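You operate a simulated robot arm through the tools that you are given. There is no shell and no other tool.

The job below is to be done with a simulated two-armed robot. You get a single attempt, and the scene is never put back.

Task
Reset the breaker that has tripped.
Fine: main switch off first and on again last, with the door shut; a breaker whose display is dark stays as it is. Where these are worked on the way, their far stop is far enough and under half their travel is too little: main switch.

Only the result counts: the job must be done as asked and must still hold three seconds after the hand-in. Knocking over, shifting, dropping, spilling or breaking anything else fails it.

Robot
Two 7-joint arms with fingered hands on one trunk that stands fixed in place. Base frame: the origin is at the foot of the trunk, x ahead of it, y to its left, z up. Readings come in cm, degrees, newtons and seconds.
The left shoulder is at [3, 13.6, 130.5], the right one opposite. Each reaches about 125.3 cm from its shoulder. Payload 5 kg a hand.
Tool frame (each hand has its own): the origin (TCP) lies between the finger pads and is the grasp point; the fingertips stand 4.2 cm ahead of it; z points along the fingers, y is the line along which they close. The gripper opens to 20.8 cm; its body begins 11.9 cm behind the TCP. The gripper is a hand of 4 fingers: y runs from the thumb to the fingers, the wrist lies at [0, 0, -33.2] in the tool frame.
Orientation is told as [roll, pitch, yaw] about the base's x, y, z axes, in that order, counted from this pose: with the fingers straight down and closing along the base's y, the tool's x points along the base's -x, its y along +y and its z along -z.

Tools
- The arms move only by the tool nudge_tool. It takes "left_moves", "right_moves" or both (then of equal length, played together; a hand with none holds still); each is a list of rows, each a list of 6 numbers: the shift along the tool's x, y, z in cm, then the turn, a rotation vector about the tool's x, y, z in degrees. In form: [[x, y, z, wx, wy, wz], ...]. A call has 1 to 20 rows; each row is the pose to reach, as a shift and turn from the pose commanded when the call began, along the tool's axes at that moment. A row lasts 0.2 s, in which the tool goes at most 5 cm and 8.6 degrees; a call with a longer step from one row to the next is refused whole. A pose out of reach is approached as far as the arm can. The call stops where the force on the tool passes 80 N (or 10 N more than at its start, if that is more) or the arm is blocked; 0.2 s more then pass. In this call time passes only in rows, and 0.2 s behind the last. It gives the time, the measured TCP pose, the force on the tool (base axes), the opening and the grip force at its end, in the units of the frame above (readings bear some noise), with the torque about the TCP (base axes, N m) and any sound that the robot's microphone picked up, and new pictures: "views" is both (left out), scene, wrist or none (wrist: the cameras of the hands that moved).
- Cameras (640 x 400 px; columns grow to the right, rows downward): "scene" is now at [5.55, -1.31, 205.48]; the picture's right is [-0.23, -0.97, 0.00], its down [-0.59, 0.14, -0.80] and it looks along [0.78, -0.18, -0.60] (base axes); focal length 348 px, centre (320, 200). "left" rides on the left gripper at [-10.1, 0, -14.5] in its tool frame; the picture's right is [0.00, -1.00, 0.00], its down [0.82, 0.00, -0.57] and it looks along [0.57, 0.00, 0.82] (tool axes); focal length 261 px, centre (320, 200). "right" rides on the right gripper at [10.1, 0, -14.5] in its tool frame; the picture's right is [0.00, 1.00, 0.00], its down [-0.82, 0.00, -0.57] and it looks along [-0.57, 0.00, 0.82] (tool axes); focal length 261 px, centre (320, 200). There is no depth. A picture from a camera that has moved, and an enlarged one, comes with that camera's place and axes in the base frame and with its lens. The place of the scene camera against the robot may be out by one fixed shift of up to 1.2 cm in any direction.
- raise_lower(by): moves the trunk up (or, below 0, down) by that many cm; the arms and the scene camera ride with it, the base frame stays. It gives what a move gives, with no picture.
- finger_targets(finger1, finger2, finger3, thumb_bend, hand): sets how far each is bent, from 0 (flat) to 100 (curled in); at 30 the hand is open as for a grip, at 70 the pads meet at the TCP. One left out holds its place. A second passes; each finger stops where it meets its share of the squeeze, and holds until it gets a number again. It is the only way to open and close the hand. It gives what a move gives, with no picture; readings hold the bend of each and the force on the fingers (four entries, about 0 where the hand has none), thumb and palm.
- head_to(pan, tilt): turns the head with the scene camera to pan (to the left, within 143 degrees either way) and tilt (down, from -29 to 69), counted from straight ahead of the robot. It gives what a move gives, and a new picture of the scene camera.
- inspect(camera, box): a new picture of the part [left, top, right, bottom] of that camera's present view, enlarged. No time passes.
- close_job(): hands the job in; it is judged then, once.

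Nothing tells you positions but the pictures and the camera data. Unless the task says otherwise, let go and move clear before handing in.

The tools are called after ">>>" as name(argument=value, ...) on one line, values as JSON. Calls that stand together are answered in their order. nudge_tool: Moves the arms, as the interface text tells. Its arguments: {"type":"object","properties":{"left_moves":{"type":"array","items":{"type":"array","items":{"type":"number"}}},"right_moves":{"type":"array","items":{"type":"array","items":{"type":"number"}}},"views":{"type":"string","enum":["both","scene","wrist","none"]}},"required":[]} The other tools are called the same way: raise_lower (by) moves the trunk up or down; finger_targets (finger1, finger2, finger3, thumb_bend, hand) moves the fingers one by one; head_to (pan, tilt) turns the head that bears the scene camera; inspect (camera, box) takes an enlarged picture of a part of a camera's view; close_job () hands the job in.

At the start:

```text
time_s: 0.0
left_eef_pos: [61.59, 21.31, 157.88]
left_tcp_rot: [0.0, -0.1, 0.0]
left_ft_force: [0.1, 0.2, 0.2]
left_ft_torque: [-0.01, -0.04, -0.03]
left_width: 20.78
left_finger_force: 0.1
left_shape: jaw
left_bend: [30.0, 30.0, 30.0, 30.0]
left_finger forces: [0.1, 0.1, 0.0, 0.1, 0.0, 0.0]
right_eef_pos: [66.97, -47.12, 155.11]
right_tcp_rot: [0.0, 0.0, 0.0]
right_ft_force: [0.2, 0.3, 0.1]
right_ft_torque: [0.01, -0.02, -0.01]
right_width: 20.78
right_finger_force: 0.2
right_shape: jaw
right_bend: [30.0, 30.0, 30.0, 30.0]
right_finger forces: [0.1, 0.1, 0.0, 0.0, 0.0, 0.0]
trunk travel left (down, up): [-32.5, 16.5]
head pan, tilt (commanded): [-13.4, 37.1]
```

scene: 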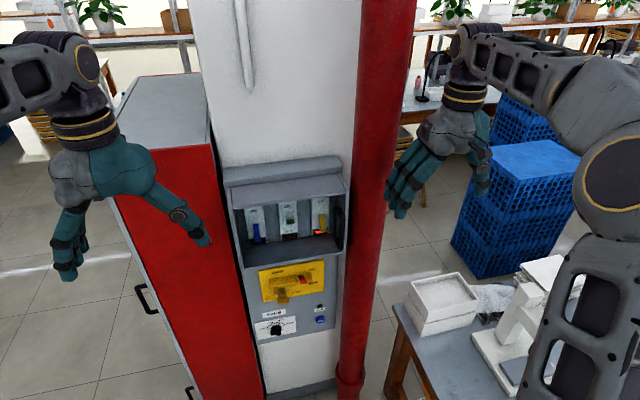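
right: 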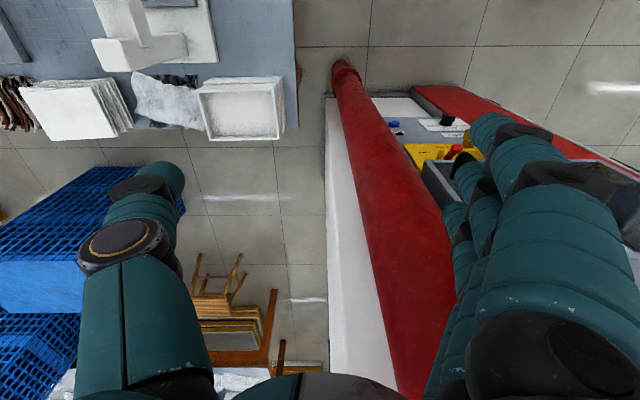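
left: 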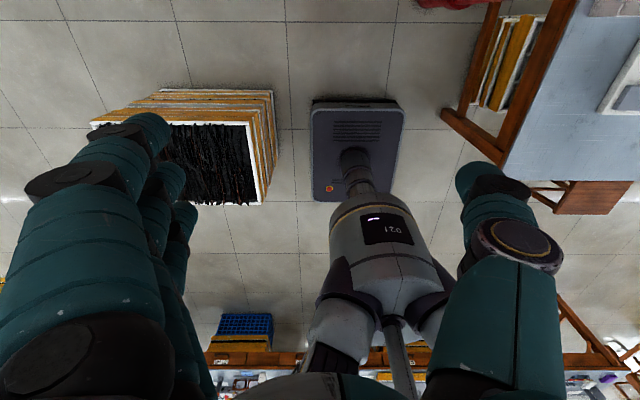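

I see a breaker panel on a white column between a red cabinet and a red pipe, with breakers in a hooded box, a yellow main switch below, and some knobs lower down. I'll enlarge the picture first.

>>> inspect(camera="scene", box=[210, 150, 370, 250])

>>> inspect(camera="scene", box=[230, 250, 350, 350])

```text
4.00 times, centred on (290, 200) of scene
camera zoom: at [5.55, -1.31, 205.48], right [-0.23, -0.97, 0.0], down [-0.59, 0.14, -0.8], along [0.78, -0.18, -0.6], focal length 1391 px, centre (440, 200)
```

zoom: 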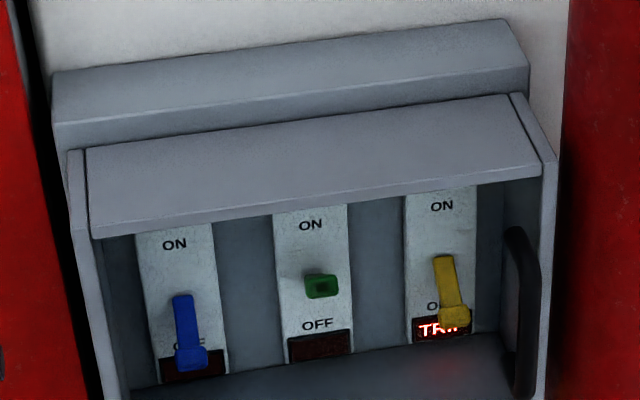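

```text
4.00 times, centred on (290, 300) of scene
camera zoom: at [5.55, -1.31, 205.48], right [-0.23, -0.97, 0.0], down [-0.59, 0.14, -0.8], along [0.78, -0.18, -0.6], focal length 1391 px, centre (440, -200)
```

zoom: 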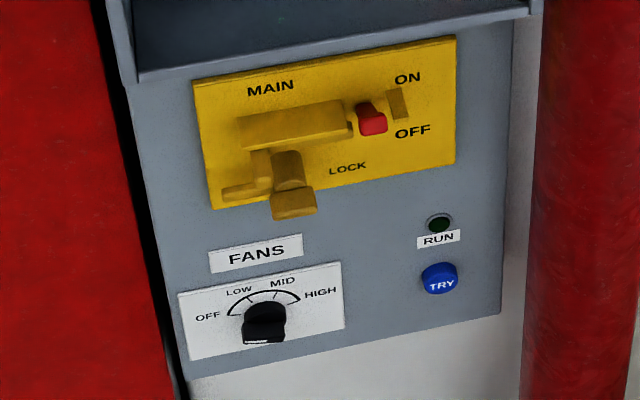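

The yellow breaker on the right shows TRIP. The yellow MAIN plate below it has a sliding latch, and a red-tipped lever near ON/OFF. The panel faces the robot at roughly x≈86, y from +5 to -26, z from 75 to 145, so I'll lower the trunk for a flatter view.

>>> raise_lower(by=-15)

>>> head_to(pan=-8, tilt=38)

>>> inspect(camera="scene", box=[240, 100, 400, 200])

>>> inspect(camera="scene", box=[240, 180, 400, 280])

```text
time_s: 1.8
left_eef_pos: [61.66, 21.21, 142.82]
left_tcp_rot: [0.0, 0.0, 0.1]
left_ft_force: [0.3, 0.0, 0.6]
left_ft_torque: [0.01, -0.02, -0.03]
left_width: 20.78
left_finger_force: 0.0
left_shape: jaw
left_bend: [30.0, 30.0, 30.0, 30.0]
left_finger forces: [0.0, 0.0, 0.1, 0.0, 0.0, 0.0]
right_eef_pos: [66.89, -46.99, 140.2]
right_tcp_rot: [0.0, 0.0, 0.1]
right_ft_force: [-0.2, -0.1, 0.6]
right_ft_torque: [0.01, 0.01, 0.01]
right_width: 20.8
right_finger_force: 0.1
right_shape: jaw
right_bend: [30.0, 30.0, 30.0, 30.0]
right_finger forces: [0.1, 0.0, 0.0, 0.1, 0.1, 0.1]
trunk travel left (down, up): [-17.5, 31.5]
head pan, tilt (commanded): [-13.4, 37.1]
```

```text
time_s: 2.4
left_eef_pos: [61.62, 21.27, 142.96]
left_tcp_rot: [-0.1, 0.1, 0.1]
left_ft_force: [0.8, 0.3, -1.0]
left_ft_torque: [0.03, 0.01, 0.0]
left_width: 20.78
left_finger_force: 0.1
left_shape: jaw
left_bend: [30.0, 30.0, 30.0, 30.0]
left_finger forces: [0.0, 0.0, 0.1, 0.1, 0.1, 0.0]
right_eef_pos: [66.87, -47.11, 140.15]
right_tcp_rot: [0.0, 0.0, -0.1]
right_ft_force: [-0.8, -0.2, 0.0]
right_ft_torque: [0.0, 0.02, -0.02]
right_width: 20.79
right_finger_force: 0.0
right_shape: jaw
right_bend: [30.0, 30.0, 30.0, 30.0]
right_finger forces: [0.0, 0.0, 0.0, 0.1, 0.0, 0.0]
trunk travel left (down, up): [-17.5, 31.5]
head pan, tilt (commanded): [-8.0, 38.0]
camera scene: at [5.64, -0.5, 190.34], right [-0.14, -0.99, 0.0], down [-0.61, 0.09, -0.79], along [0.78, -0.11, -0.62], focal length 348 px, centre (320, 200)
```

scene: 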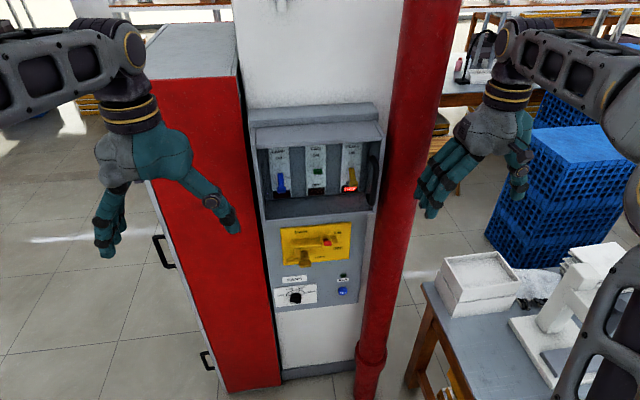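

```text
4.00 times, centred on (320, 150) of scene
camera zoom: at [5.64, -0.5, 190.34], right [-0.14, -0.99, 0.0], down [-0.61, 0.09, -0.79], along [0.78, -0.11, -0.62], focal length 1391 px, centre (320, 400)
```

zoom: 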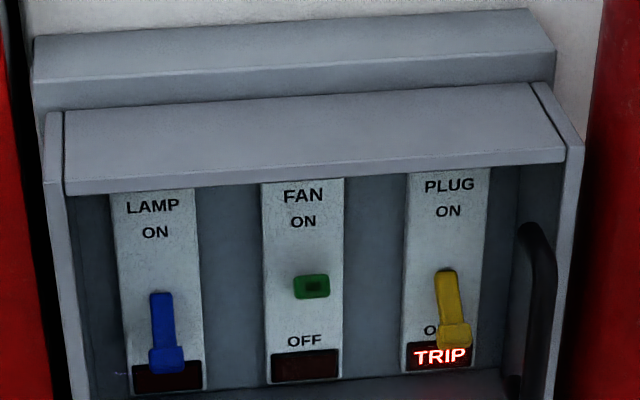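

```text
4.00 times, centred on (320, 230) of scene
camera zoom: at [5.64, -0.5, 190.34], right [-0.14, -0.99, 0.0], down [-0.61, 0.09, -0.79], along [0.78, -0.11, -0.62], focal length 1391 px, centre (320, 80)
```

zoom: 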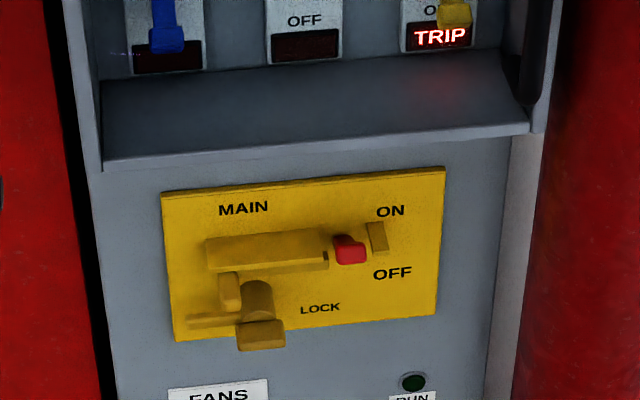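

The breakers read LAMP (blue, off), FAN (green, on) and PLUG (yellow, TRIP). Next I'll bring the right wrist camera in front of the panel for a close look, and move the left hand a little aside.

>>> nudge_tool(right_moves=[[1.5, 3.5, -1, 0, -4, 0], [3, 7, -2, 0, -8, 0], [4.5, 11, -3, 0, -12, 0], [6, 15, -4, 0, -16, 0], [7, 19, -5, 0, -20, 0], [7, 23, -6, 0, -24, 0], [7, 27, -6, 0, -28, 0], [7, 31, -6, 0, -32, 0], [7, 35, -6, 0, -36, 0]], left_moves=[[0, 1, 0, 0, 0, 0], [0, 2, 0, 0, 0, 0], [0, 3, 0, 0, 0, 0], [0, 4, 0, 0, 0, 0], [0, 5, 0, 0, 0, 0], [0, 6, 0, 0, 0, 0], [0, 7, 0, 0, 0, 0], [0, 8, 0, 0, 0, 0], [0, 9, 0, 0, 0, 0]], views="both")

```text
time_s: 4.4
left_eef_pos: [61.45, 30.38, 143.01]
left_tcp_rot: [-0.1, 0.0, 0.1]
left_ft_force: [-1.1, 0.4, -0.1]
left_ft_torque: [-0.14, -0.04, 0.01]
left_width: 20.79
left_finger_force: 0.1
left_shape: jaw
left_bend: [30.0, 30.0, 30.0, 30.0]
left_finger forces: [0.0, 0.0, 0.0, 0.0, 0.0, 0.0]
right_eef_pos: [59.86, -12.18, 146.04]
right_tcp_rot: [0.0, -36.1, 0.0]
right_ft_force: [0.1, 0.7, 0.9]
right_ft_torque: [-0.07, 0.02, -0.07]
right_width: 20.79
right_finger_force: 0.0
right_shape: jaw
right_bend: [30.0, 30.0, 30.0, 30.0]
right_finger forces: [0.0, 0.0, 0.1, 0.0, 0.0, 0.1]
trunk travel left (down, up): [-17.5, 31.5]
head pan, tilt (commanded): [-8.0, 38.0]
camera scene: at [5.6, -0.3, 190.34], right [-0.14, -0.99, 0.0], down [-0.61, 0.08, -0.79], along [0.78, -0.11, -0.62], focal length 348 px, centre (320, 200)
camera right: at [43.07, -12.18, 151.63], right [0.0, 1.0, 0.0], down [0.33, 0.0, 0.95], along [0.95, 0.0, -0.33], focal length 261 px, centre (320, 200)
camera left: at [71.54, 30.41, 157.38], right [0.01, -1.0, 0.0], down [-0.82, 0.0, 0.57], along [-0.57, 0.0, -0.82], focal length 261 px, centre (320, 200)
```

scene: 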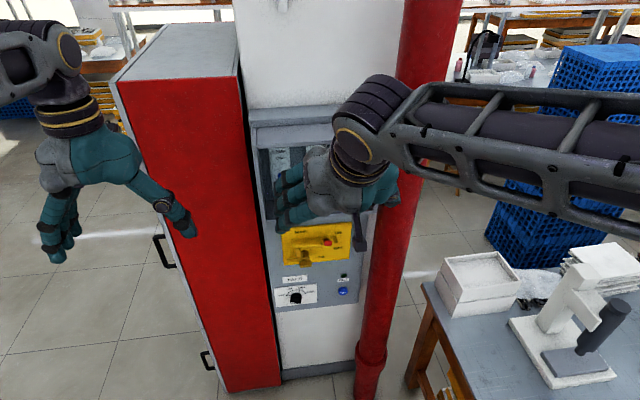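
right: 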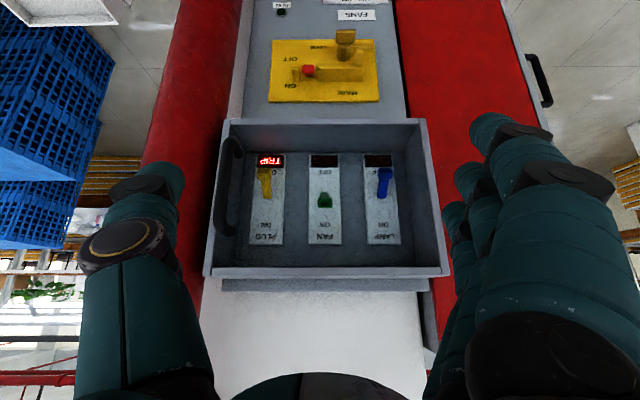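
left: 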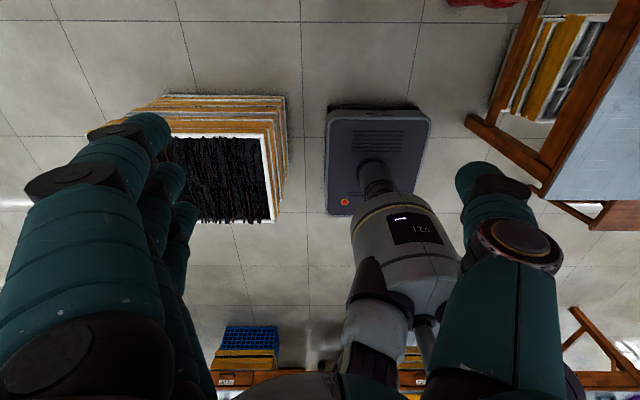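

The upside-down wrist view shows the open breaker box with a black handle at its right side, and the main plate below. I'll zoom in on each part.

>>> inspect(camera="right", box=[200, 100, 460, 300])

>>> inspect(camera="right", box=[250, 0, 410, 120])

>>> inspect(camera="right", box=[190, 120, 310, 290])

```text
2.00 times, centred on (330, 200) of right
camera zoom: at [43.07, -12.18, 151.63], right [0.0, 1.0, 0.0], down [0.33, 0.0, 0.95], along [0.95, 0.0, -0.33], focal length 521 px, centre (300, 200)
```

zoom: 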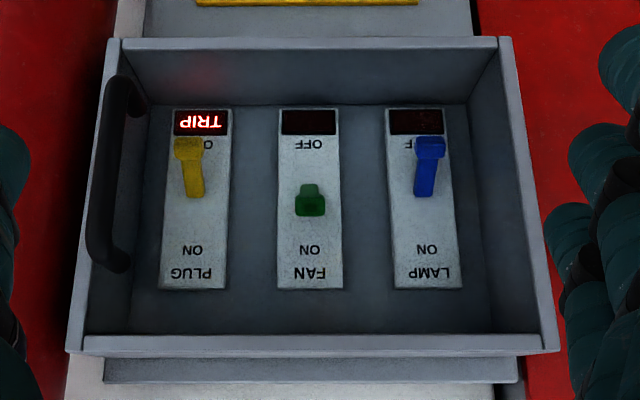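

```text
3.33 times, centred on (330, 60) of right
camera zoom: at [43.07, -12.18, 151.63], right [0.0, 1.0, 0.0], down [0.33, 0.0, 0.95], along [0.95, 0.0, -0.33], focal length 869 px, centre (287, 667)
```

zoom: 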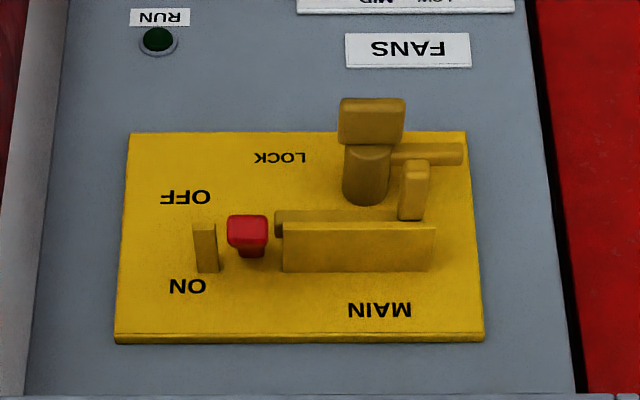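

```text
2.35 times, centred on (250, 205) of right
camera zoom: at [43.07, -12.18, 151.63], right [0.0, 1.0, 0.0], down [0.33, 0.0, 0.95], along [0.95, 0.0, -0.33], focal length 613 px, centre (485, 188)
```

zoom: 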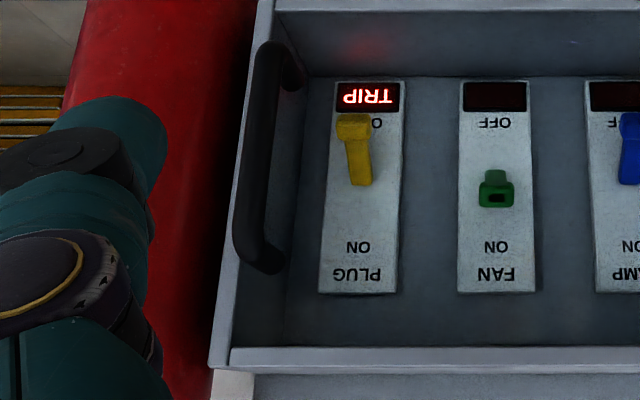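

The wrist view suggests a transparent door with a black handle closing the breaker box, since the handle stands in the front plane. I'll lower the right camera to look at the main switch and lock more squarely and to get parallax.

>>> nudge_tool(right_moves=[[2.36, 0, 3.23, 0, 0, 0], [4.7, 0, 6.46, 0, 0, 0], [7.1, 0, 9.7, 0, 0, 0], [9.4, 0, 12.9, 0, 0, 0], [11.8, 0, 16.1, 0, 0, 0], [14.1, 0, 19.4, 0, 0, 0], [16.5, 0, 22.6, 0, 0, 0]], views="wrist")

>>> inspect(camera="right", box=[210, 0, 470, 200])

>>> inspect(camera="right", box=[200, 200, 460, 400])

```text
time_s: 6.0
left_eef_pos: [61.58, 30.17, 142.84]
left_tcp_rot: [0.0, 0.1, 0.1]
left_ft_force: [0.4, -0.1, -0.3]
left_ft_torque: [0.0, 0.07, 0.0]
left_width: 20.77
left_finger_force: 0.0
left_shape: jaw
left_bend: [30.0, 30.0, 30.0, 30.0]
left_finger forces: [0.0, 0.0, 0.1, 0.0, 0.0, 0.1]
right_eef_pos: [59.81, -12.42, 118.38]
right_tcp_rot: [0.1, -36.0, -0.1]
right_ft_force: [0.2, 0.6, -0.2]
right_ft_torque: [-0.01, 0.06, 0.0]
right_width: 20.8
right_finger_force: 0.0
right_shape: jaw
right_bend: [30.0, 30.0, 30.0, 30.0]
right_finger forces: [0.1, 0.1, 0.1, 0.1, 0.0, 0.0]
trunk travel left (down, up): [-17.5, 31.5]
head pan, tilt (commanded): [-8.0, 38.0]
camera right: at [43.11, -12.27, 124.06], right [0.0, 1.0, 0.0], down [0.33, -0.01, 0.94], along [0.94, 0.0, -0.33], focal length 261 px, centre (320, 200)
```

right: 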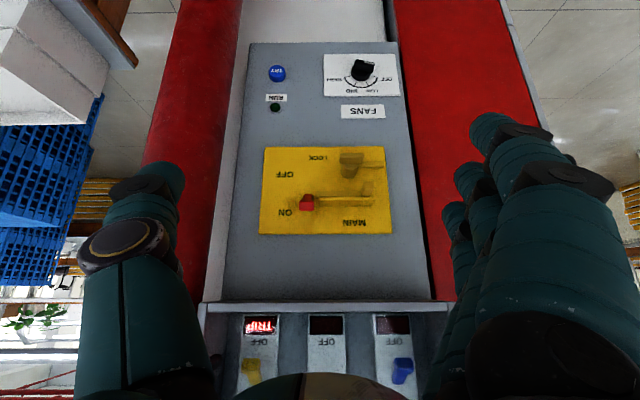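

```text
2.00 times, centred on (340, 100) of right
camera zoom: at [43.11, -12.27, 124.06], right [0.0, 1.0, 0.0], down [0.33, -0.01, 0.94], along [0.94, 0.0, -0.33], focal length 521 px, centre (280, 400)
```

zoom: 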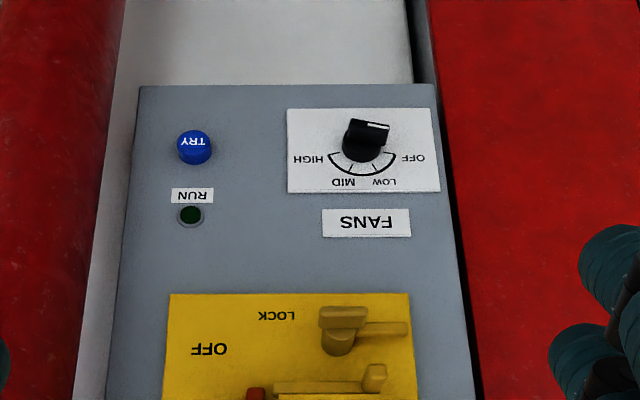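

```text
2.00 times, centred on (330, 300) of right
camera zoom: at [43.11, -12.27, 124.06], right [0.0, 1.0, 0.0], down [0.33, -0.01, 0.94], along [0.94, 0.0, -0.33], focal length 521 px, centre (300, 0)
```

zoom: 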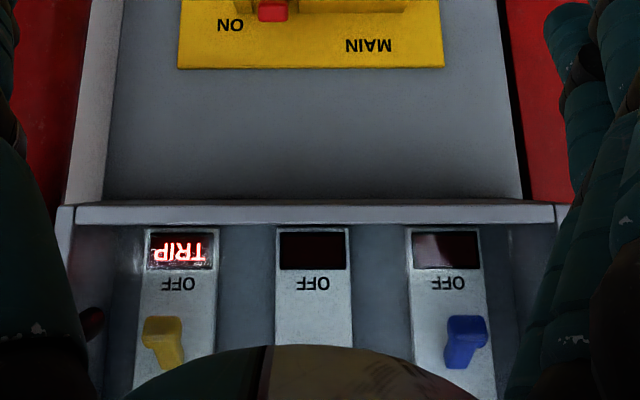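

The main plate is now nearly face-on. I'll zoom in on the lever and lock.

>>> inspect(camera="right", box=[250, 140, 394, 240])

>>> inspect(camera="right", box=[280, 150, 390, 215])

>>> inspect(camera="right", box=[320, 45, 410, 105])

```text
4.00 times, centred on (322, 190) of right
camera zoom: at [43.11, -12.27, 124.06], right [0.0, 1.0, 0.0], down [0.33, -0.01, 0.94], along [0.94, 0.0, -0.33], focal length 1043 px, centre (312, 240)
```

zoom: 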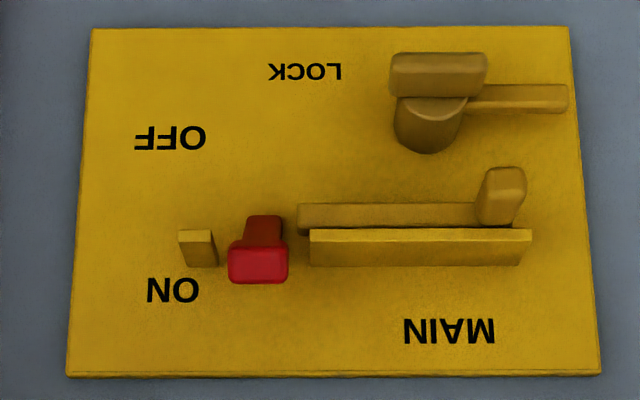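

```text
5.82 times, centred on (335, 182) of right
camera zoom: at [43.11, -12.27, 124.06], right [0.0, 1.0, 0.0], down [0.33, -0.01, 0.94], along [0.94, 0.0, -0.33], focal length 1516 px, centre (233, 302)
```

zoom: 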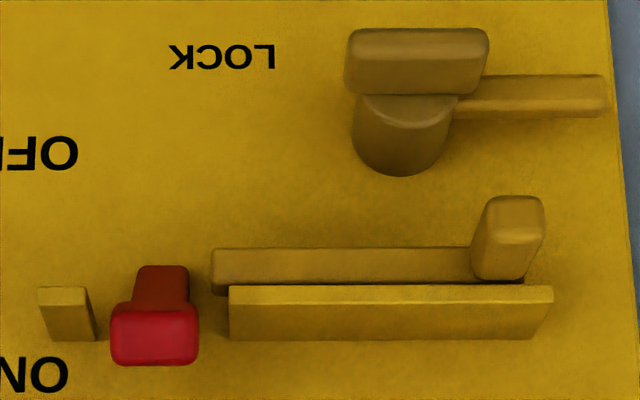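

```text
6.67 times, centred on (365, 75) of right
camera zoom: at [43.11, -12.27, 124.06], right [0.0, 1.0, 0.0], down [0.33, -0.01, 0.94], along [0.94, 0.0, -0.33], focal length 1738 px, centre (20, 1033)
```

zoom: 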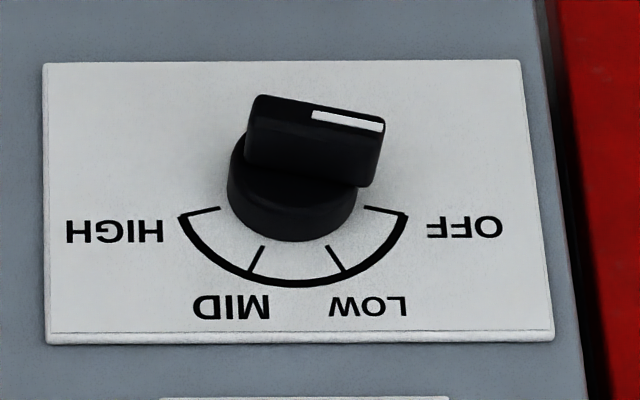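

The main lever is ON (tilted up) at about [82, -14.4, 111.6] on a plate at x≈86.8. The fan knob is OFF. The breaker box front is at x≈78.5, with the handle bar near [75.5, -24.3, 131–144]. I'll try a pointing hand on the right (middle finger out, the others curled) to learn its shape.

>>> finger_targets(hand="right", finger1=100, finger2=30, finger3=100, thumb_bend=100)

>>> nudge_tool(right_moves=[[0, 0, 0, 0, 0, 0]], views="both")

>>> inspect(camera="scene", box=[220, 80, 480, 280])

```text
time_s: 7.0
left_eef_pos: [61.5, 30.21, 142.91]
left_tcp_rot: [0.0, 0.0, 0.0]
left_ft_force: [-0.1, 0.1, 0.5]
left_ft_torque: [-0.02, 0.0, 0.02]
left_width: 20.77
left_finger_force: 0.1
left_shape: jaw
left_bend: [30.0, 30.0, 30.0, 30.0]
left_finger forces: [0.0, 0.1, 0.0, 0.1, 0.0, 0.0]
right_eef_pos: [59.79, -12.29, 118.44]
right_tcp_rot: [0.0, -36.0, 0.0]
right_ft_force: [-0.1, 0.0, 0.1]
right_ft_torque: [-0.04, -0.03, 0.0]
right_width: 7.2
right_finger_force: 0.1
right_shape: fingers
right_bend: [100.0, 30.0, 100.0, 100.0]
right_finger forces: [0.0, 0.1, 0.0, 0.0, 0.0, 0.1]
trunk travel left (down, up): [-17.5, 31.5]
head pan, tilt (commanded): [-8.0, 38.0]
```

```text
time_s: 7.4
left_eef_pos: [61.53, 30.22, 142.92]
left_tcp_rot: [0.0, 0.0, 0.0]
left_ft_force: [0.1, 0.1, 0.1]
left_ft_torque: [0.01, 0.01, 0.02]
left_width: 20.79
left_finger_force: 0.1
left_shape: jaw
left_bend: [30.0, 30.0, 30.0, 30.0]
left_finger forces: [0.1, 0.1, 0.1, 0.0, 0.0, 0.1]
right_eef_pos: [59.76, -12.3, 118.46]
right_tcp_rot: [0.1, -36.0, 0.0]
right_ft_force: [0.0, -0.2, 0.5]
right_ft_torque: [0.0, 0.0, -0.03]
right_width: 7.19
right_finger_force: 0.1
right_shape: fingers
right_bend: [100.0, 30.0, 100.0, 100.0]
right_finger forces: [0.1, 0.0, 0.0, 0.0, 0.0, 0.0]
trunk travel left (down, up): [-17.5, 31.5]
head pan, tilt (commanded): [-8.0, 38.0]
camera scene: at [5.66, -0.49, 190.34], right [-0.14, -0.99, 0.0], down [-0.61, 0.09, -0.79], along [0.78, -0.11, -0.62], focal length 348 px, centre (320, 200)
camera right: at [43.03, -12.27, 124.12], right [0.0, 1.0, 0.0], down [0.33, 0.0, 0.94], along [0.94, 0.0, -0.33], focal length 261 px, centre (320, 200)
```

scene: 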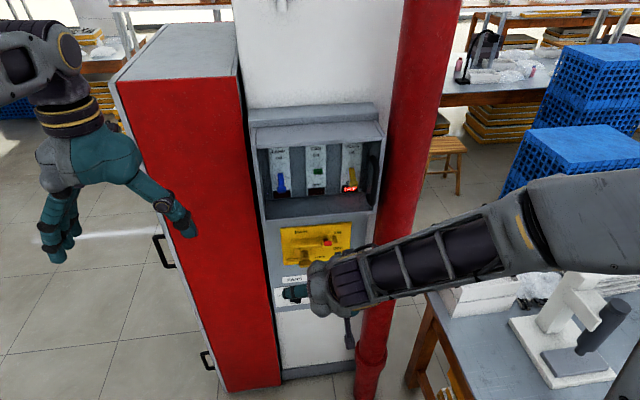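
right: 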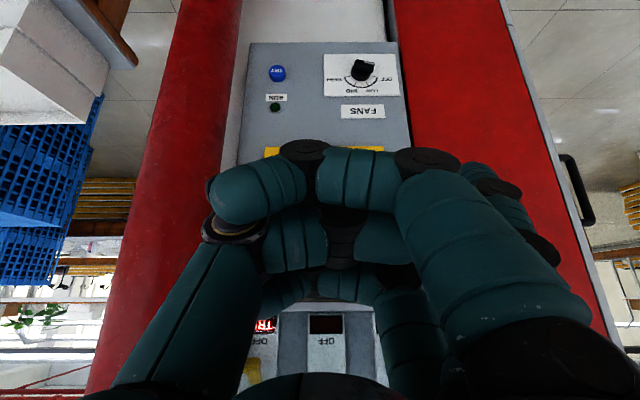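

```text
2.00 times, centred on (350, 180) of scene
camera zoom: at [5.66, -0.49, 190.34], right [-0.14, -0.99, 0.0], down [-0.61, 0.09, -0.79], along [0.78, -0.11, -0.62], focal length 696 px, centre (260, 240)
```

zoom: 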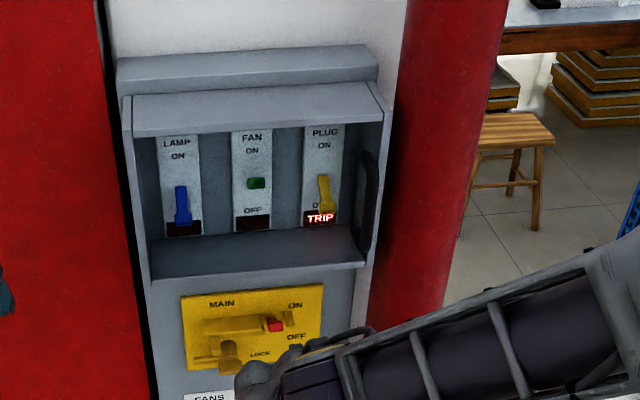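

All the fingers curled into a fist, with the middle one hidden behind the nearest finger. I'll try extending a single outer finger to learn which one is which.

>>> finger_targets(hand="right", finger1=20, finger2=100, finger3=100, thumb_bend=100)

>>> inspect(camera="right", box=[0, 0, 640, 400])

>>> finger_targets(hand="right", finger1=100, finger2=100, finger3=40, thumb_bend=100)

>>> inspect(camera="right", box=[0, 0, 640, 400])

```text
time_s: 8.4
left_eef_pos: [61.43, 30.16, 142.98]
left_tcp_rot: [0.0, -0.1, 0.0]
left_ft_force: [-0.2, 0.3, -0.5]
left_ft_torque: [-0.01, -0.01, 0.01]
left_width: 20.77
left_finger_force: 0.1
left_shape: jaw
left_bend: [30.0, 30.0, 30.0, 30.0]
left_finger forces: [0.0, 0.1, 0.1, 0.0, 0.0, 0.0]
right_eef_pos: [59.86, -12.13, 118.45]
right_tcp_rot: [0.1, -36.0, -0.1]
right_ft_force: [-0.2, 0.4, -0.3]
right_ft_torque: [0.01, 0.03, -0.03]
right_width: 10.34
right_finger_force: 0.0
right_shape: fingers
right_bend: [20.0, 92.0, 100.0, 100.0]
right_finger forces: [0.1, 0.0, 0.0, 0.0, 0.0, 0.0]
trunk travel left (down, up): [-17.5, 31.5]
head pan, tilt (commanded): [-8.0, 38.0]
```

```text
1.00 times, centred on (320, 200) of right (not enlarged: the box is as wide or as high as the picture)
camera zoom: at [43.02, -12.28, 124.12], right [0.0, 1.0, 0.0], down [0.33, 0.0, 0.94], along [0.94, 0.0, -0.33], focal length 261 px, centre (320, 200)
```

zoom: 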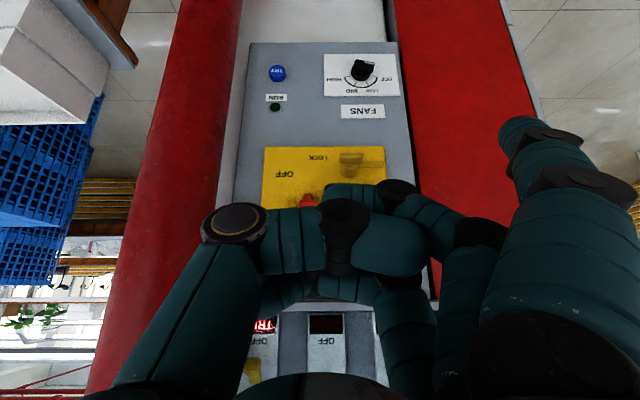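

```text
time_s: 9.4
left_eef_pos: [61.47, 30.35, 142.96]
left_tcp_rot: [0.1, 0.1, 0.0]
left_ft_force: [-0.3, 0.1, 0.9]
left_ft_torque: [0.0, 0.0, -0.04]
left_width: 20.82
left_finger_force: 0.1
left_shape: jaw
left_bend: [30.0, 30.0, 30.0, 30.0]
left_finger forces: [0.1, 0.1, 0.1, 0.0, 0.1, 0.1]
right_eef_pos: [59.73, -12.33, 118.45]
right_tcp_rot: [-0.1, -36.0, 0.0]
right_ft_force: [0.3, 0.1, -0.7]
right_ft_torque: [0.02, 0.01, -0.02]
right_width: 7.11
right_finger_force: 0.0
right_shape: fingers
right_bend: [100.0, 95.0, 40.0, 100.0]
right_finger forces: [0.0, 0.0, 0.0, 0.0, 0.1, 0.1]
trunk travel left (down, up): [-17.5, 31.5]
head pan, tilt (commanded): [-8.0, 38.0]
```

```text
1.00 times, centred on (320, 200) of right (not enlarged: the box is as wide or as high as the picture)
camera zoom: at [43.02, -12.27, 124.13], right [0.0, 1.0, 0.0], down [0.33, 0.0, 0.94], along [0.94, 0.0, -0.33], focal length 261 px, centre (320, 200)
```

zoom: 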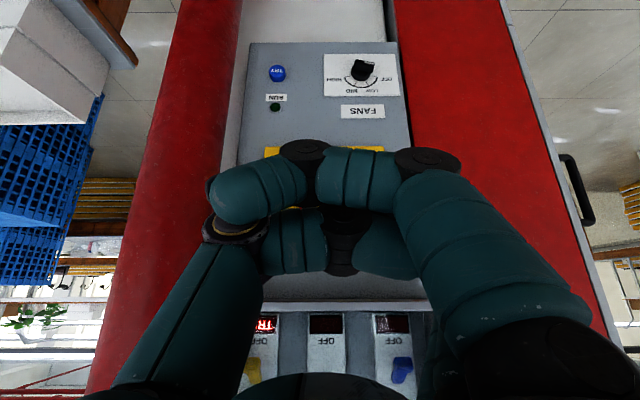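

Finger1 is the one nearest the wrist camera, and fist knuckles sit near the TCP plane. I'll pinch the red main lever with the middle finger and thumb, the other two curled, and bring the hand in front of the lever.

>>> finger_targets(hand="right", finger1=100, finger2=52, finger3=100, thumb_bend=52)

>>> nudge_tool(right_moves=[[-1.0, -0.4, 2.5, 0, -6, 0], [-2.2, -0.8, 5, 0, -12, 0], [-3.4, -1.2, 7.6, 0, -18, 0], [-4.6, -1.6, 10.2, 0, -24, 0], [-5.8, -2.1, 12.7, 0, -30, 0]], views="both")

```text
time_s: 10.4
left_eef_pos: [61.53, 30.26, 142.88]
left_tcp_rot: [0.0, 0.0, 0.0]
left_ft_force: [-0.5, 0.3, 0.7]
left_ft_torque: [0.01, -0.02, -0.01]
left_width: 20.78
left_finger_force: 0.1
left_shape: jaw
left_bend: [30.0, 30.0, 30.0, 30.0]
left_finger forces: [0.0, 0.1, 0.0, 0.0, 0.0, 0.1]
right_eef_pos: [59.68, -12.28, 118.33]
right_tcp_rot: [0.0, -36.0, 0.0]
right_ft_force: [1.0, 0.7, 0.0]
right_ft_torque: [0.02, -0.01, 0.02]
right_width: 8.26
right_finger_force: 0.1
right_shape: fingers
right_bend: [100.0, 52.0, 100.0, 52.0]
right_finger forces: [0.1, 0.1, 0.0, 0.1, 0.0, 0.1]
trunk travel left (down, up): [-17.5, 31.5]
head pan, tilt (commanded): [-8.0, 38.0]
```

```text
time_s: 11.6
left_eef_pos: [61.5, 30.24, 142.93]
left_tcp_rot: [0.0, 0.0, 0.0]
left_ft_force: [0.7, -0.3, 0.6]
left_ft_torque: [0.01, -0.03, 0.04]
left_width: 20.78
left_finger_force: 0.0
left_shape: jaw
left_bend: [30.0, 30.0, 30.0, 30.0]
left_finger forces: [0.0, 0.1, 0.0, 0.0, 0.0, 0.0]
right_eef_pos: [71.0, -14.25, 111.83]
right_tcp_rot: [0.2, -64.2, -0.2]
right_ft_force: [-1.5, 0.6, 0.0]
right_ft_torque: [-0.03, 0.02, -0.01]
right_width: 8.27
right_finger_force: 0.2
right_shape: fingers
right_bend: [100.0, 52.0, 100.0, 52.0]
right_finger forces: [0.0, 0.0, 0.0, 0.0, 0.1, 0.0]
right hand out of reach, approached as far as the arm can: row 5
trunk travel left (down, up): [-17.5, 31.5]
head pan, tilt (commanded): [-8.0, 38.0]
camera scene: at [5.64, -0.5, 190.34], right [-0.14, -0.99, 0.0], down [-0.61, 0.09, -0.79], along [0.78, -0.11, -0.62], focal length 348 px, centre (320, 200)
camera right: at [53.55, -14.35, 108.95], right [0.0, 1.0, 0.01], down [-0.16, 0.0, 0.99], along [0.99, 0.0, 0.16], focal length 261 px, centre (320, 200)
```

scene: 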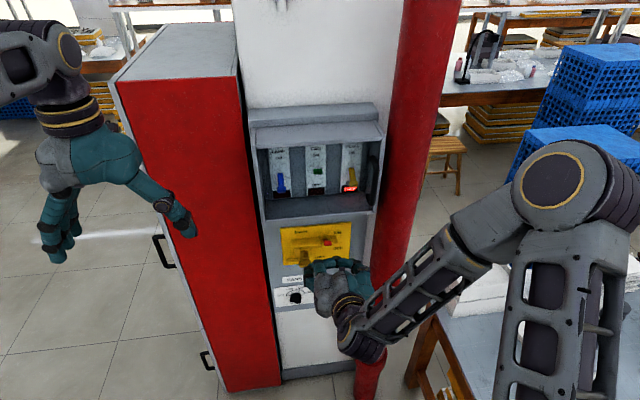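
right: 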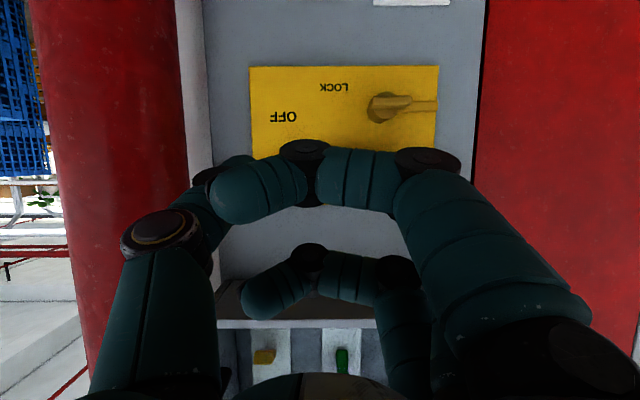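

The right hand is in front of the main plate near [71, -14.3, 111.8] at pitch -64. I'll step forward toward the lever and recheck the pose.

>>> nudge_tool(right_moves=[[-1.3, 0, 2.2, 0, 0, 0], [-2.5, 0, 4.3, 0, 0, 0]], views="both")

>>> inspect(camera="scene", box=[270, 210, 390, 300])

```text
time_s: 12.2
left_eef_pos: [61.4, 30.37, 142.8]
left_tcp_rot: [-0.1, -0.1, 0.0]
left_ft_force: [-0.3, 1.9, -1.1]
left_ft_torque: [-0.28, -0.07, 0.03]
left_width: 20.81
left_finger_force: 0.1
left_shape: jaw
left_bend: [30.0, 30.0, 30.0, 30.0]
left_finger forces: [0.0, 0.1, 0.0, 0.1, 0.0, 0.0]
right_eef_pos: [75.91, -13.98, 112.22]
right_tcp_rot: [-0.2, -66.0, 0.2]
right_ft_force: [-0.8, 1.2, 0.2]
right_ft_torque: [-0.07, 0.0, -0.11]
right_width: 8.29
right_finger_force: 0.0
right_shape: fingers
right_bend: [100.0, 52.0, 100.0, 52.0]
right_finger forces: [0.1, 0.0, 0.0, 0.1, 0.1, 0.0]
trunk travel left (down, up): [-17.5, 31.5]
head pan, tilt (commanded): [-8.0, 38.0]
camera scene: at [5.5, -0.25, 190.35], right [-0.14, -0.99, 0.0], down [-0.61, 0.08, -0.79], along [0.78, -0.11, -0.61], focal length 348 px, centre (320, 200)
camera right: at [58.6, -13.98, 108.81], right [0.0, 1.0, 0.0], down [-0.19, 0.0, 0.98], along [0.98, 0.0, 0.19], focal length 261 px, centre (320, 200)
```

scene: 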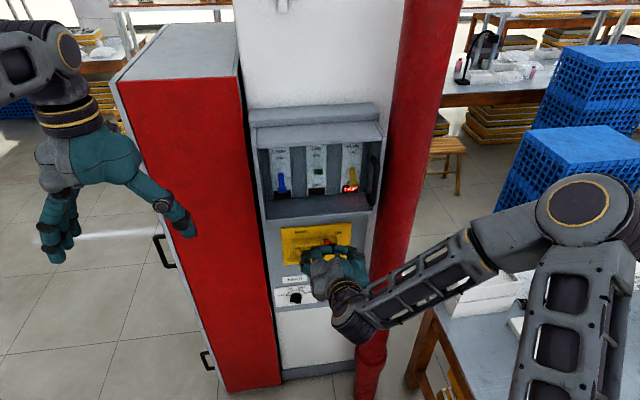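
right: 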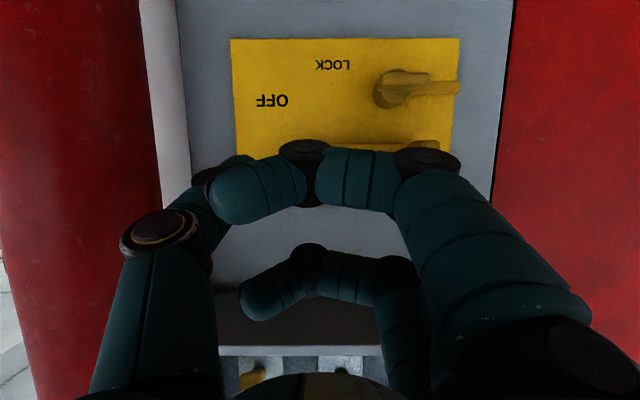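

```text
4.44 times, centred on (330, 255) of scene
camera zoom: at [5.5, -0.25, 190.35], right [-0.14, -0.99, 0.0], down [-0.61, 0.08, -0.79], along [0.78, -0.11, -0.61], focal length 1546 px, centre (276, -44)
```

zoom: 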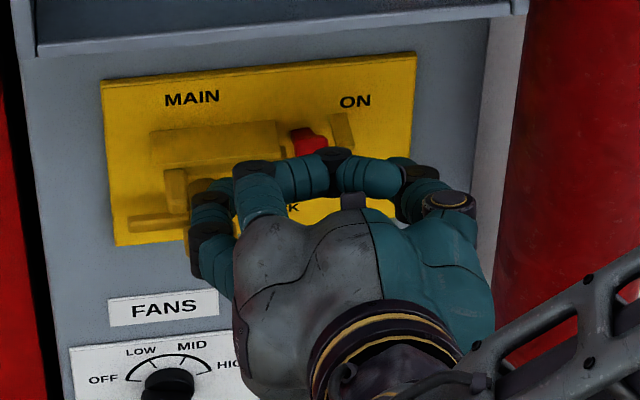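

The hand is centred on the lever within about 0.5 cm, and the scene camera's fixed offset looks like roughly 0.8 cm. I'll advance the last 3.4 cm so finger and thumb straddle the red head.

>>> nudge_tool(right_moves=[[-0.9, -0.1, 1.5, 0, 0, 0], [-1.8, -0.2, 3.0, 0, 0, 0]], views="both")

>>> inspect(camera="scene", box=[270, 210, 390, 300])

```text
time_s: 12.8
left_eef_pos: [61.0, 30.38, 143.09]
left_tcp_rot: [0.0, -0.2, 0.0]
left_ft_force: [-0.8, 0.3, 1.1]
left_ft_torque: [-0.12, -0.08, -0.03]
left_width: 20.81
left_finger_force: 0.1
left_shape: jaw
left_bend: [30.0, 30.0, 30.0, 30.0]
left_finger forces: [0.1, 0.1, 0.1, 0.0, 0.0, 0.0]
right_eef_pos: [79.05, -13.91, 112.72]
right_tcp_rot: [0.0, -66.0, 0.1]
right_ft_force: [-32.1, -1.9, 9.1]
right_ft_torque: [0.46, 0.79, 1.97]
right_width: 8.33
right_finger_force: 17.3
right_shape: fingers
right_bend: [100.0, 52.0, 100.0, 52.0]
right_finger forces: [0.1, 34.0, 0.1, 0.0, 0.0, 0.0]
trunk travel left (down, up): [-17.5, 31.5]
head pan, tilt (commanded): [-8.0, 38.0]
camera scene: at [4.99, -0.35, 190.37], right [-0.14, -0.99, 0.0], down [-0.61, 0.09, -0.79], along [0.78, -0.11, -0.61], focal length 348 px, centre (320, 200)
camera right: at [61.69, -14.04, 109.39], right [0.0, 1.0, 0.0], down [-0.19, 0.0, 0.98], along [0.98, 0.0, 0.19], focal length 261 px, centre (320, 200)
```

scene: 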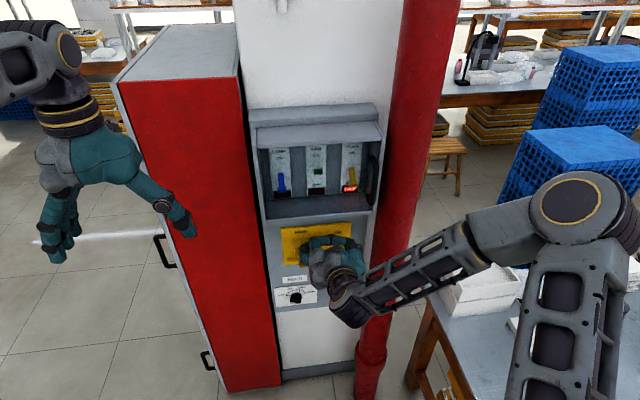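
right: 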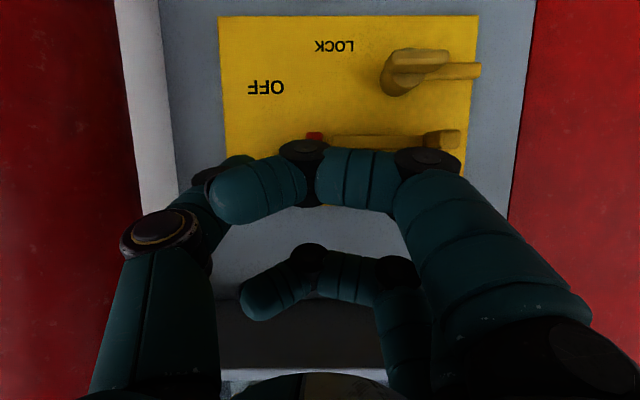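

```text
4.44 times, centred on (330, 255) of scene
camera zoom: at [4.99, -0.35, 190.37], right [-0.14, -0.99, 0.0], down [-0.61, 0.09, -0.79], along [0.78, -0.11, -0.61], focal length 1546 px, centre (276, -44)
```

zoom: 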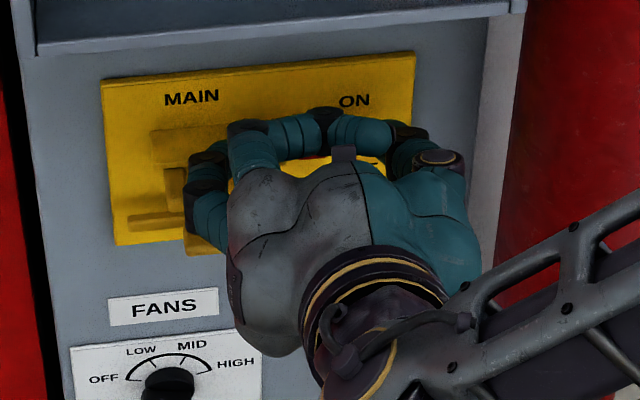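

The middle finger touched the fixed shelf beside the lever (34 N), because it was splayed too wide. I'll back off, narrow the pinch and shift slightly right.

>>> nudge_tool(right_moves=[[0.8, -0.3, -1.8, 0, 0, 0]], views="none")

>>> finger_targets(hand="right", finger2=60, thumb_bend=60)

>>> inspect(camera="right", box=[160, 0, 480, 240])

```text
time_s: 13.2
left_eef_pos: [61.51, 30.37, 142.9]
left_tcp_rot: [0.0, 0.0, -0.1]
left_ft_force: [-1.5, -0.3, -0.3]
left_ft_torque: [-0.06, -0.07, -0.01]
left_width: 20.81
left_finger_force: 0.0
left_shape: jaw
left_bend: [30.0, 30.0, 30.0, 30.0]
left_finger forces: [0.0, 0.0, 0.0, 0.1, 0.0, 0.1]
right_eef_pos: [77.78, -14.66, 112.85]
right_tcp_rot: [0.0, -66.1, -0.1]
right_ft_force: [-0.3, 0.3, 0.2]
right_ft_torque: [-0.02, 0.04, -0.02]
right_width: 8.27
right_finger_force: 0.0
right_shape: fingers
right_bend: [100.0, 52.0, 100.0, 52.0]
right_finger forces: [0.0, 0.1, 0.0, 0.1, 0.0, 0.0]
trunk travel left (down, up): [-17.5, 31.5]
head pan, tilt (commanded): [-8.0, 38.0]
```

```text
time_s: 14.2
left_eef_pos: [61.59, 30.35, 143.01]
left_tcp_rot: [0.0, -0.1, 0.0]
left_ft_force: [0.3, 0.2, 0.5]
left_ft_torque: [-0.01, -0.06, 0.03]
left_width: 20.8
left_finger_force: 0.0
left_shape: jaw
left_bend: [30.0, 30.0, 30.0, 30.0]
left_finger forces: [0.1, 0.1, 0.0, 0.0, 0.0, 0.1]
right_eef_pos: [77.72, -14.58, 112.66]
right_tcp_rot: [0.1, -66.1, 0.1]
right_ft_force: [0.3, 1.1, 0.1]
right_ft_torque: [-0.01, -0.01, -0.02]
right_width: 7.72
right_finger_force: 0.0
right_shape: fingers
right_bend: [100.0, 60.0, 100.0, 60.0]
right_finger forces: [0.0, 0.1, 0.1, 0.0, 0.1, 0.0]
trunk travel left (down, up): [-17.5, 31.5]
head pan, tilt (commanded): [-8.0, 38.0]
```

```text
1.67 times, centred on (320, 120) of right
camera zoom: at [60.28, -14.53, 109.26], right [0.0, 1.0, 0.0], down [-0.19, 0.0, 0.98], along [0.98, 0.0, 0.19], focal length 434 px, centre (320, 333)
```

zoom: 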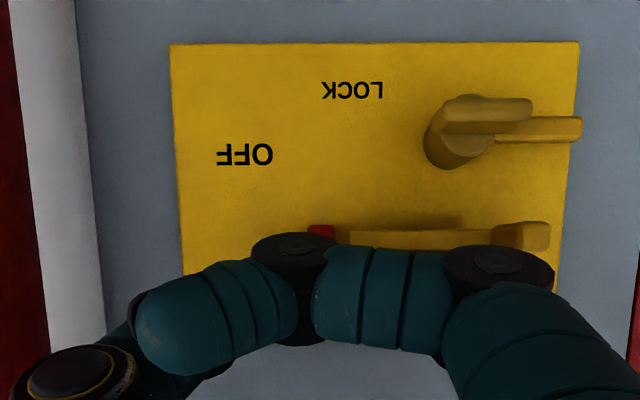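

The lever is at y≈-14.5, well centred. I'll advance about 1 cm and close the pinch on the red head.

>>> nudge_tool(right_moves=[[-0.3, 0.1, 1.0, 0, 0, 0]], views="none")

>>> finger_targets(hand="right", finger2=75, thumb_bend=75)

>>> inspect(camera="scene", box=[270, 210, 390, 300])

>>> inspect(camera="right", box=[160, 0, 480, 240])

```text
time_s: 14.6
left_eef_pos: [61.5, 30.32, 142.89]
left_tcp_rot: [-0.1, -0.1, 0.0]
left_ft_force: [1.0, 0.5, -0.8]
left_ft_torque: [-0.01, 0.06, -0.01]
left_width: 20.82
left_finger_force: 0.0
left_shape: jaw
left_bend: [30.0, 30.0, 30.0, 30.0]
left_finger forces: [0.1, 0.0, 0.0, 0.0, 0.0, 0.0]
right_eef_pos: [78.8, -14.44, 112.62]
right_tcp_rot: [0.0, -66.0, 0.0]
right_ft_force: [-0.1, 0.1, -0.1]
right_ft_torque: [0.02, -0.02, 0.04]
right_width: 7.7
right_finger_force: 0.0
right_shape: fingers
right_bend: [100.0, 60.0, 100.0, 60.0]
right_finger forces: [0.0, 0.1, 0.1, 0.1, 0.1, 0.1]
trunk travel left (down, up): [-17.5, 31.5]
head pan, tilt (commanded): [-8.0, 38.0]
```

```text
time_s: 15.6
left_eef_pos: [61.55, 30.15, 143.01]
left_tcp_rot: [0.0, 0.0, 0.0]
left_ft_force: [-0.6, -0.1, 0.3]
left_ft_torque: [0.0, -0.02, 0.01]
left_width: 20.78
left_finger_force: 0.1
left_shape: jaw
left_bend: [30.0, 30.0, 30.0, 30.0]
left_finger forces: [0.0, 0.0, 0.0, 0.0, 0.0, 0.1]
right_eef_pos: [78.87, -14.7, 112.6]
right_tcp_rot: [0.0, -66.0, -0.1]
right_ft_force: [4.0, -9.1, -2.4]
right_ft_torque: [-0.11, 0.01, -0.15]
right_width: 7.23
right_finger_force: 16.6
right_shape: fingers
right_bend: [100.0, 65.0, 100.0, 68.0]
right_finger forces: [0.0, 11.4, 0.0, 0.1, 20.3, 0.0]
trunk travel left (down, up): [-17.5, 31.5]
head pan, tilt (commanded): [-8.0, 38.0]
```

```text
4.44 times, centred on (330, 255) of scene
camera zoom: at [5.72, -0.61, 190.34], right [-0.14, -0.99, 0.0], down [-0.61, 0.09, -0.79], along [0.78, -0.11, -0.62], focal length 1546 px, centre (276, -44)
```

zoom: 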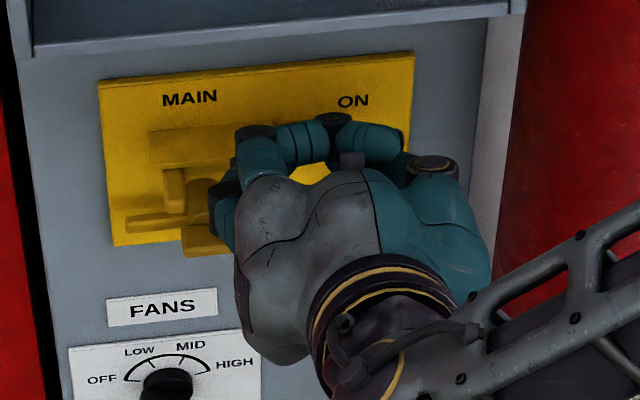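

```text
1.67 times, centred on (320, 120) of right
camera zoom: at [61.44, -14.58, 109.12], right [0.0, 1.0, 0.0], down [-0.19, 0.0, 0.98], along [0.98, 0.0, 0.19], focal length 434 px, centre (320, 333)
```

zoom: 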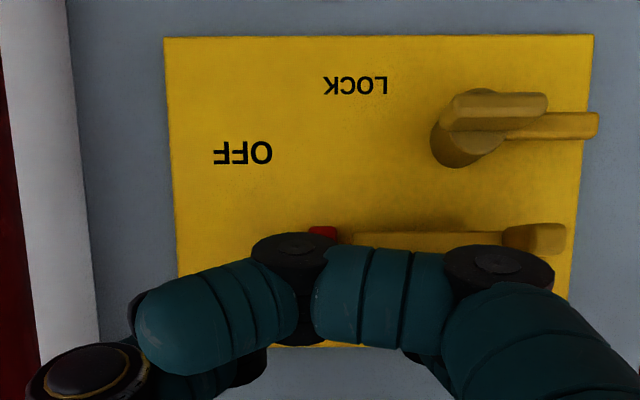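

The pinch holds the red head (11 N on the finger, 20 N on the thumb). Next I'll start bringing the lever down along its arc and watch the force.

>>> nudge_tool(right_moves=[[0.53, 0, -0.12, 0, 0, 0], [1.06, 0, -0.2, 0, 0, 0], [1.6, 0, -0.22, 0, 0, 0], [2.16, 0, -0.22, 0, 0, 0]], views="wrist")

>>> inspect(camera="scene", box=[270, 210, 390, 300])

```text
time_s: 16.6
left_eef_pos: [61.25, 30.02, 143.02]
left_tcp_rot: [0.1, -0.1, -0.1]
left_ft_force: [0.8, -1.5, 0.2]
left_ft_torque: [0.17, 0.08, 0.02]
left_width: 20.78
left_finger_force: 0.1
left_shape: jaw
left_bend: [30.0, 30.0, 30.0, 30.0]
left_finger forces: [0.0, 0.0, 0.0, 0.1, 0.0, 0.1]
right_eef_pos: [77.4, -14.29, 110.68]
right_tcp_rot: [0.4, -65.8, 0.0]
right_ft_force: [-20.9, -4.2, 2.7]
right_ft_torque: [-0.01, 0.25, -0.14]
right_width: 7.05
right_finger_force: 20.2
right_shape: fingers
right_bend: [100.0, 71.0, 100.0, 72.0]
right_finger forces: [0.0, 16.3, 0.0, 0.1, 24.2, 0.0]
trunk travel left (down, up): [-17.5, 31.5]
head pan, tilt (commanded): [-8.0, 38.0]
camera right: at [60.05, -14.34, 107.29], right [0.0, 1.0, 0.01], down [-0.19, -0.01, 0.98], along [0.98, 0.0, 0.19], focal length 261 px, centre (320, 200)
```

right: 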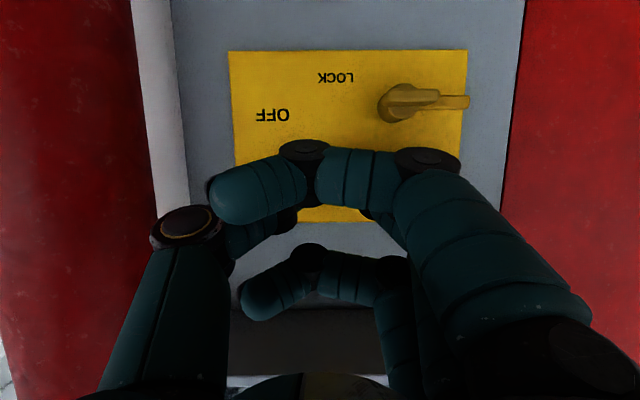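

```text
4.44 times, centred on (330, 255) of scene
camera zoom: at [5.41, -0.73, 190.34], right [-0.14, -0.99, 0.0], down [-0.61, 0.09, -0.79], along [0.78, -0.11, -0.62], focal length 1546 px, centre (276, -44)
```

zoom: 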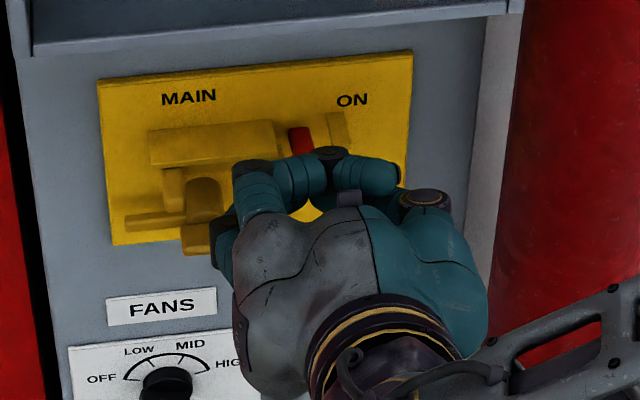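

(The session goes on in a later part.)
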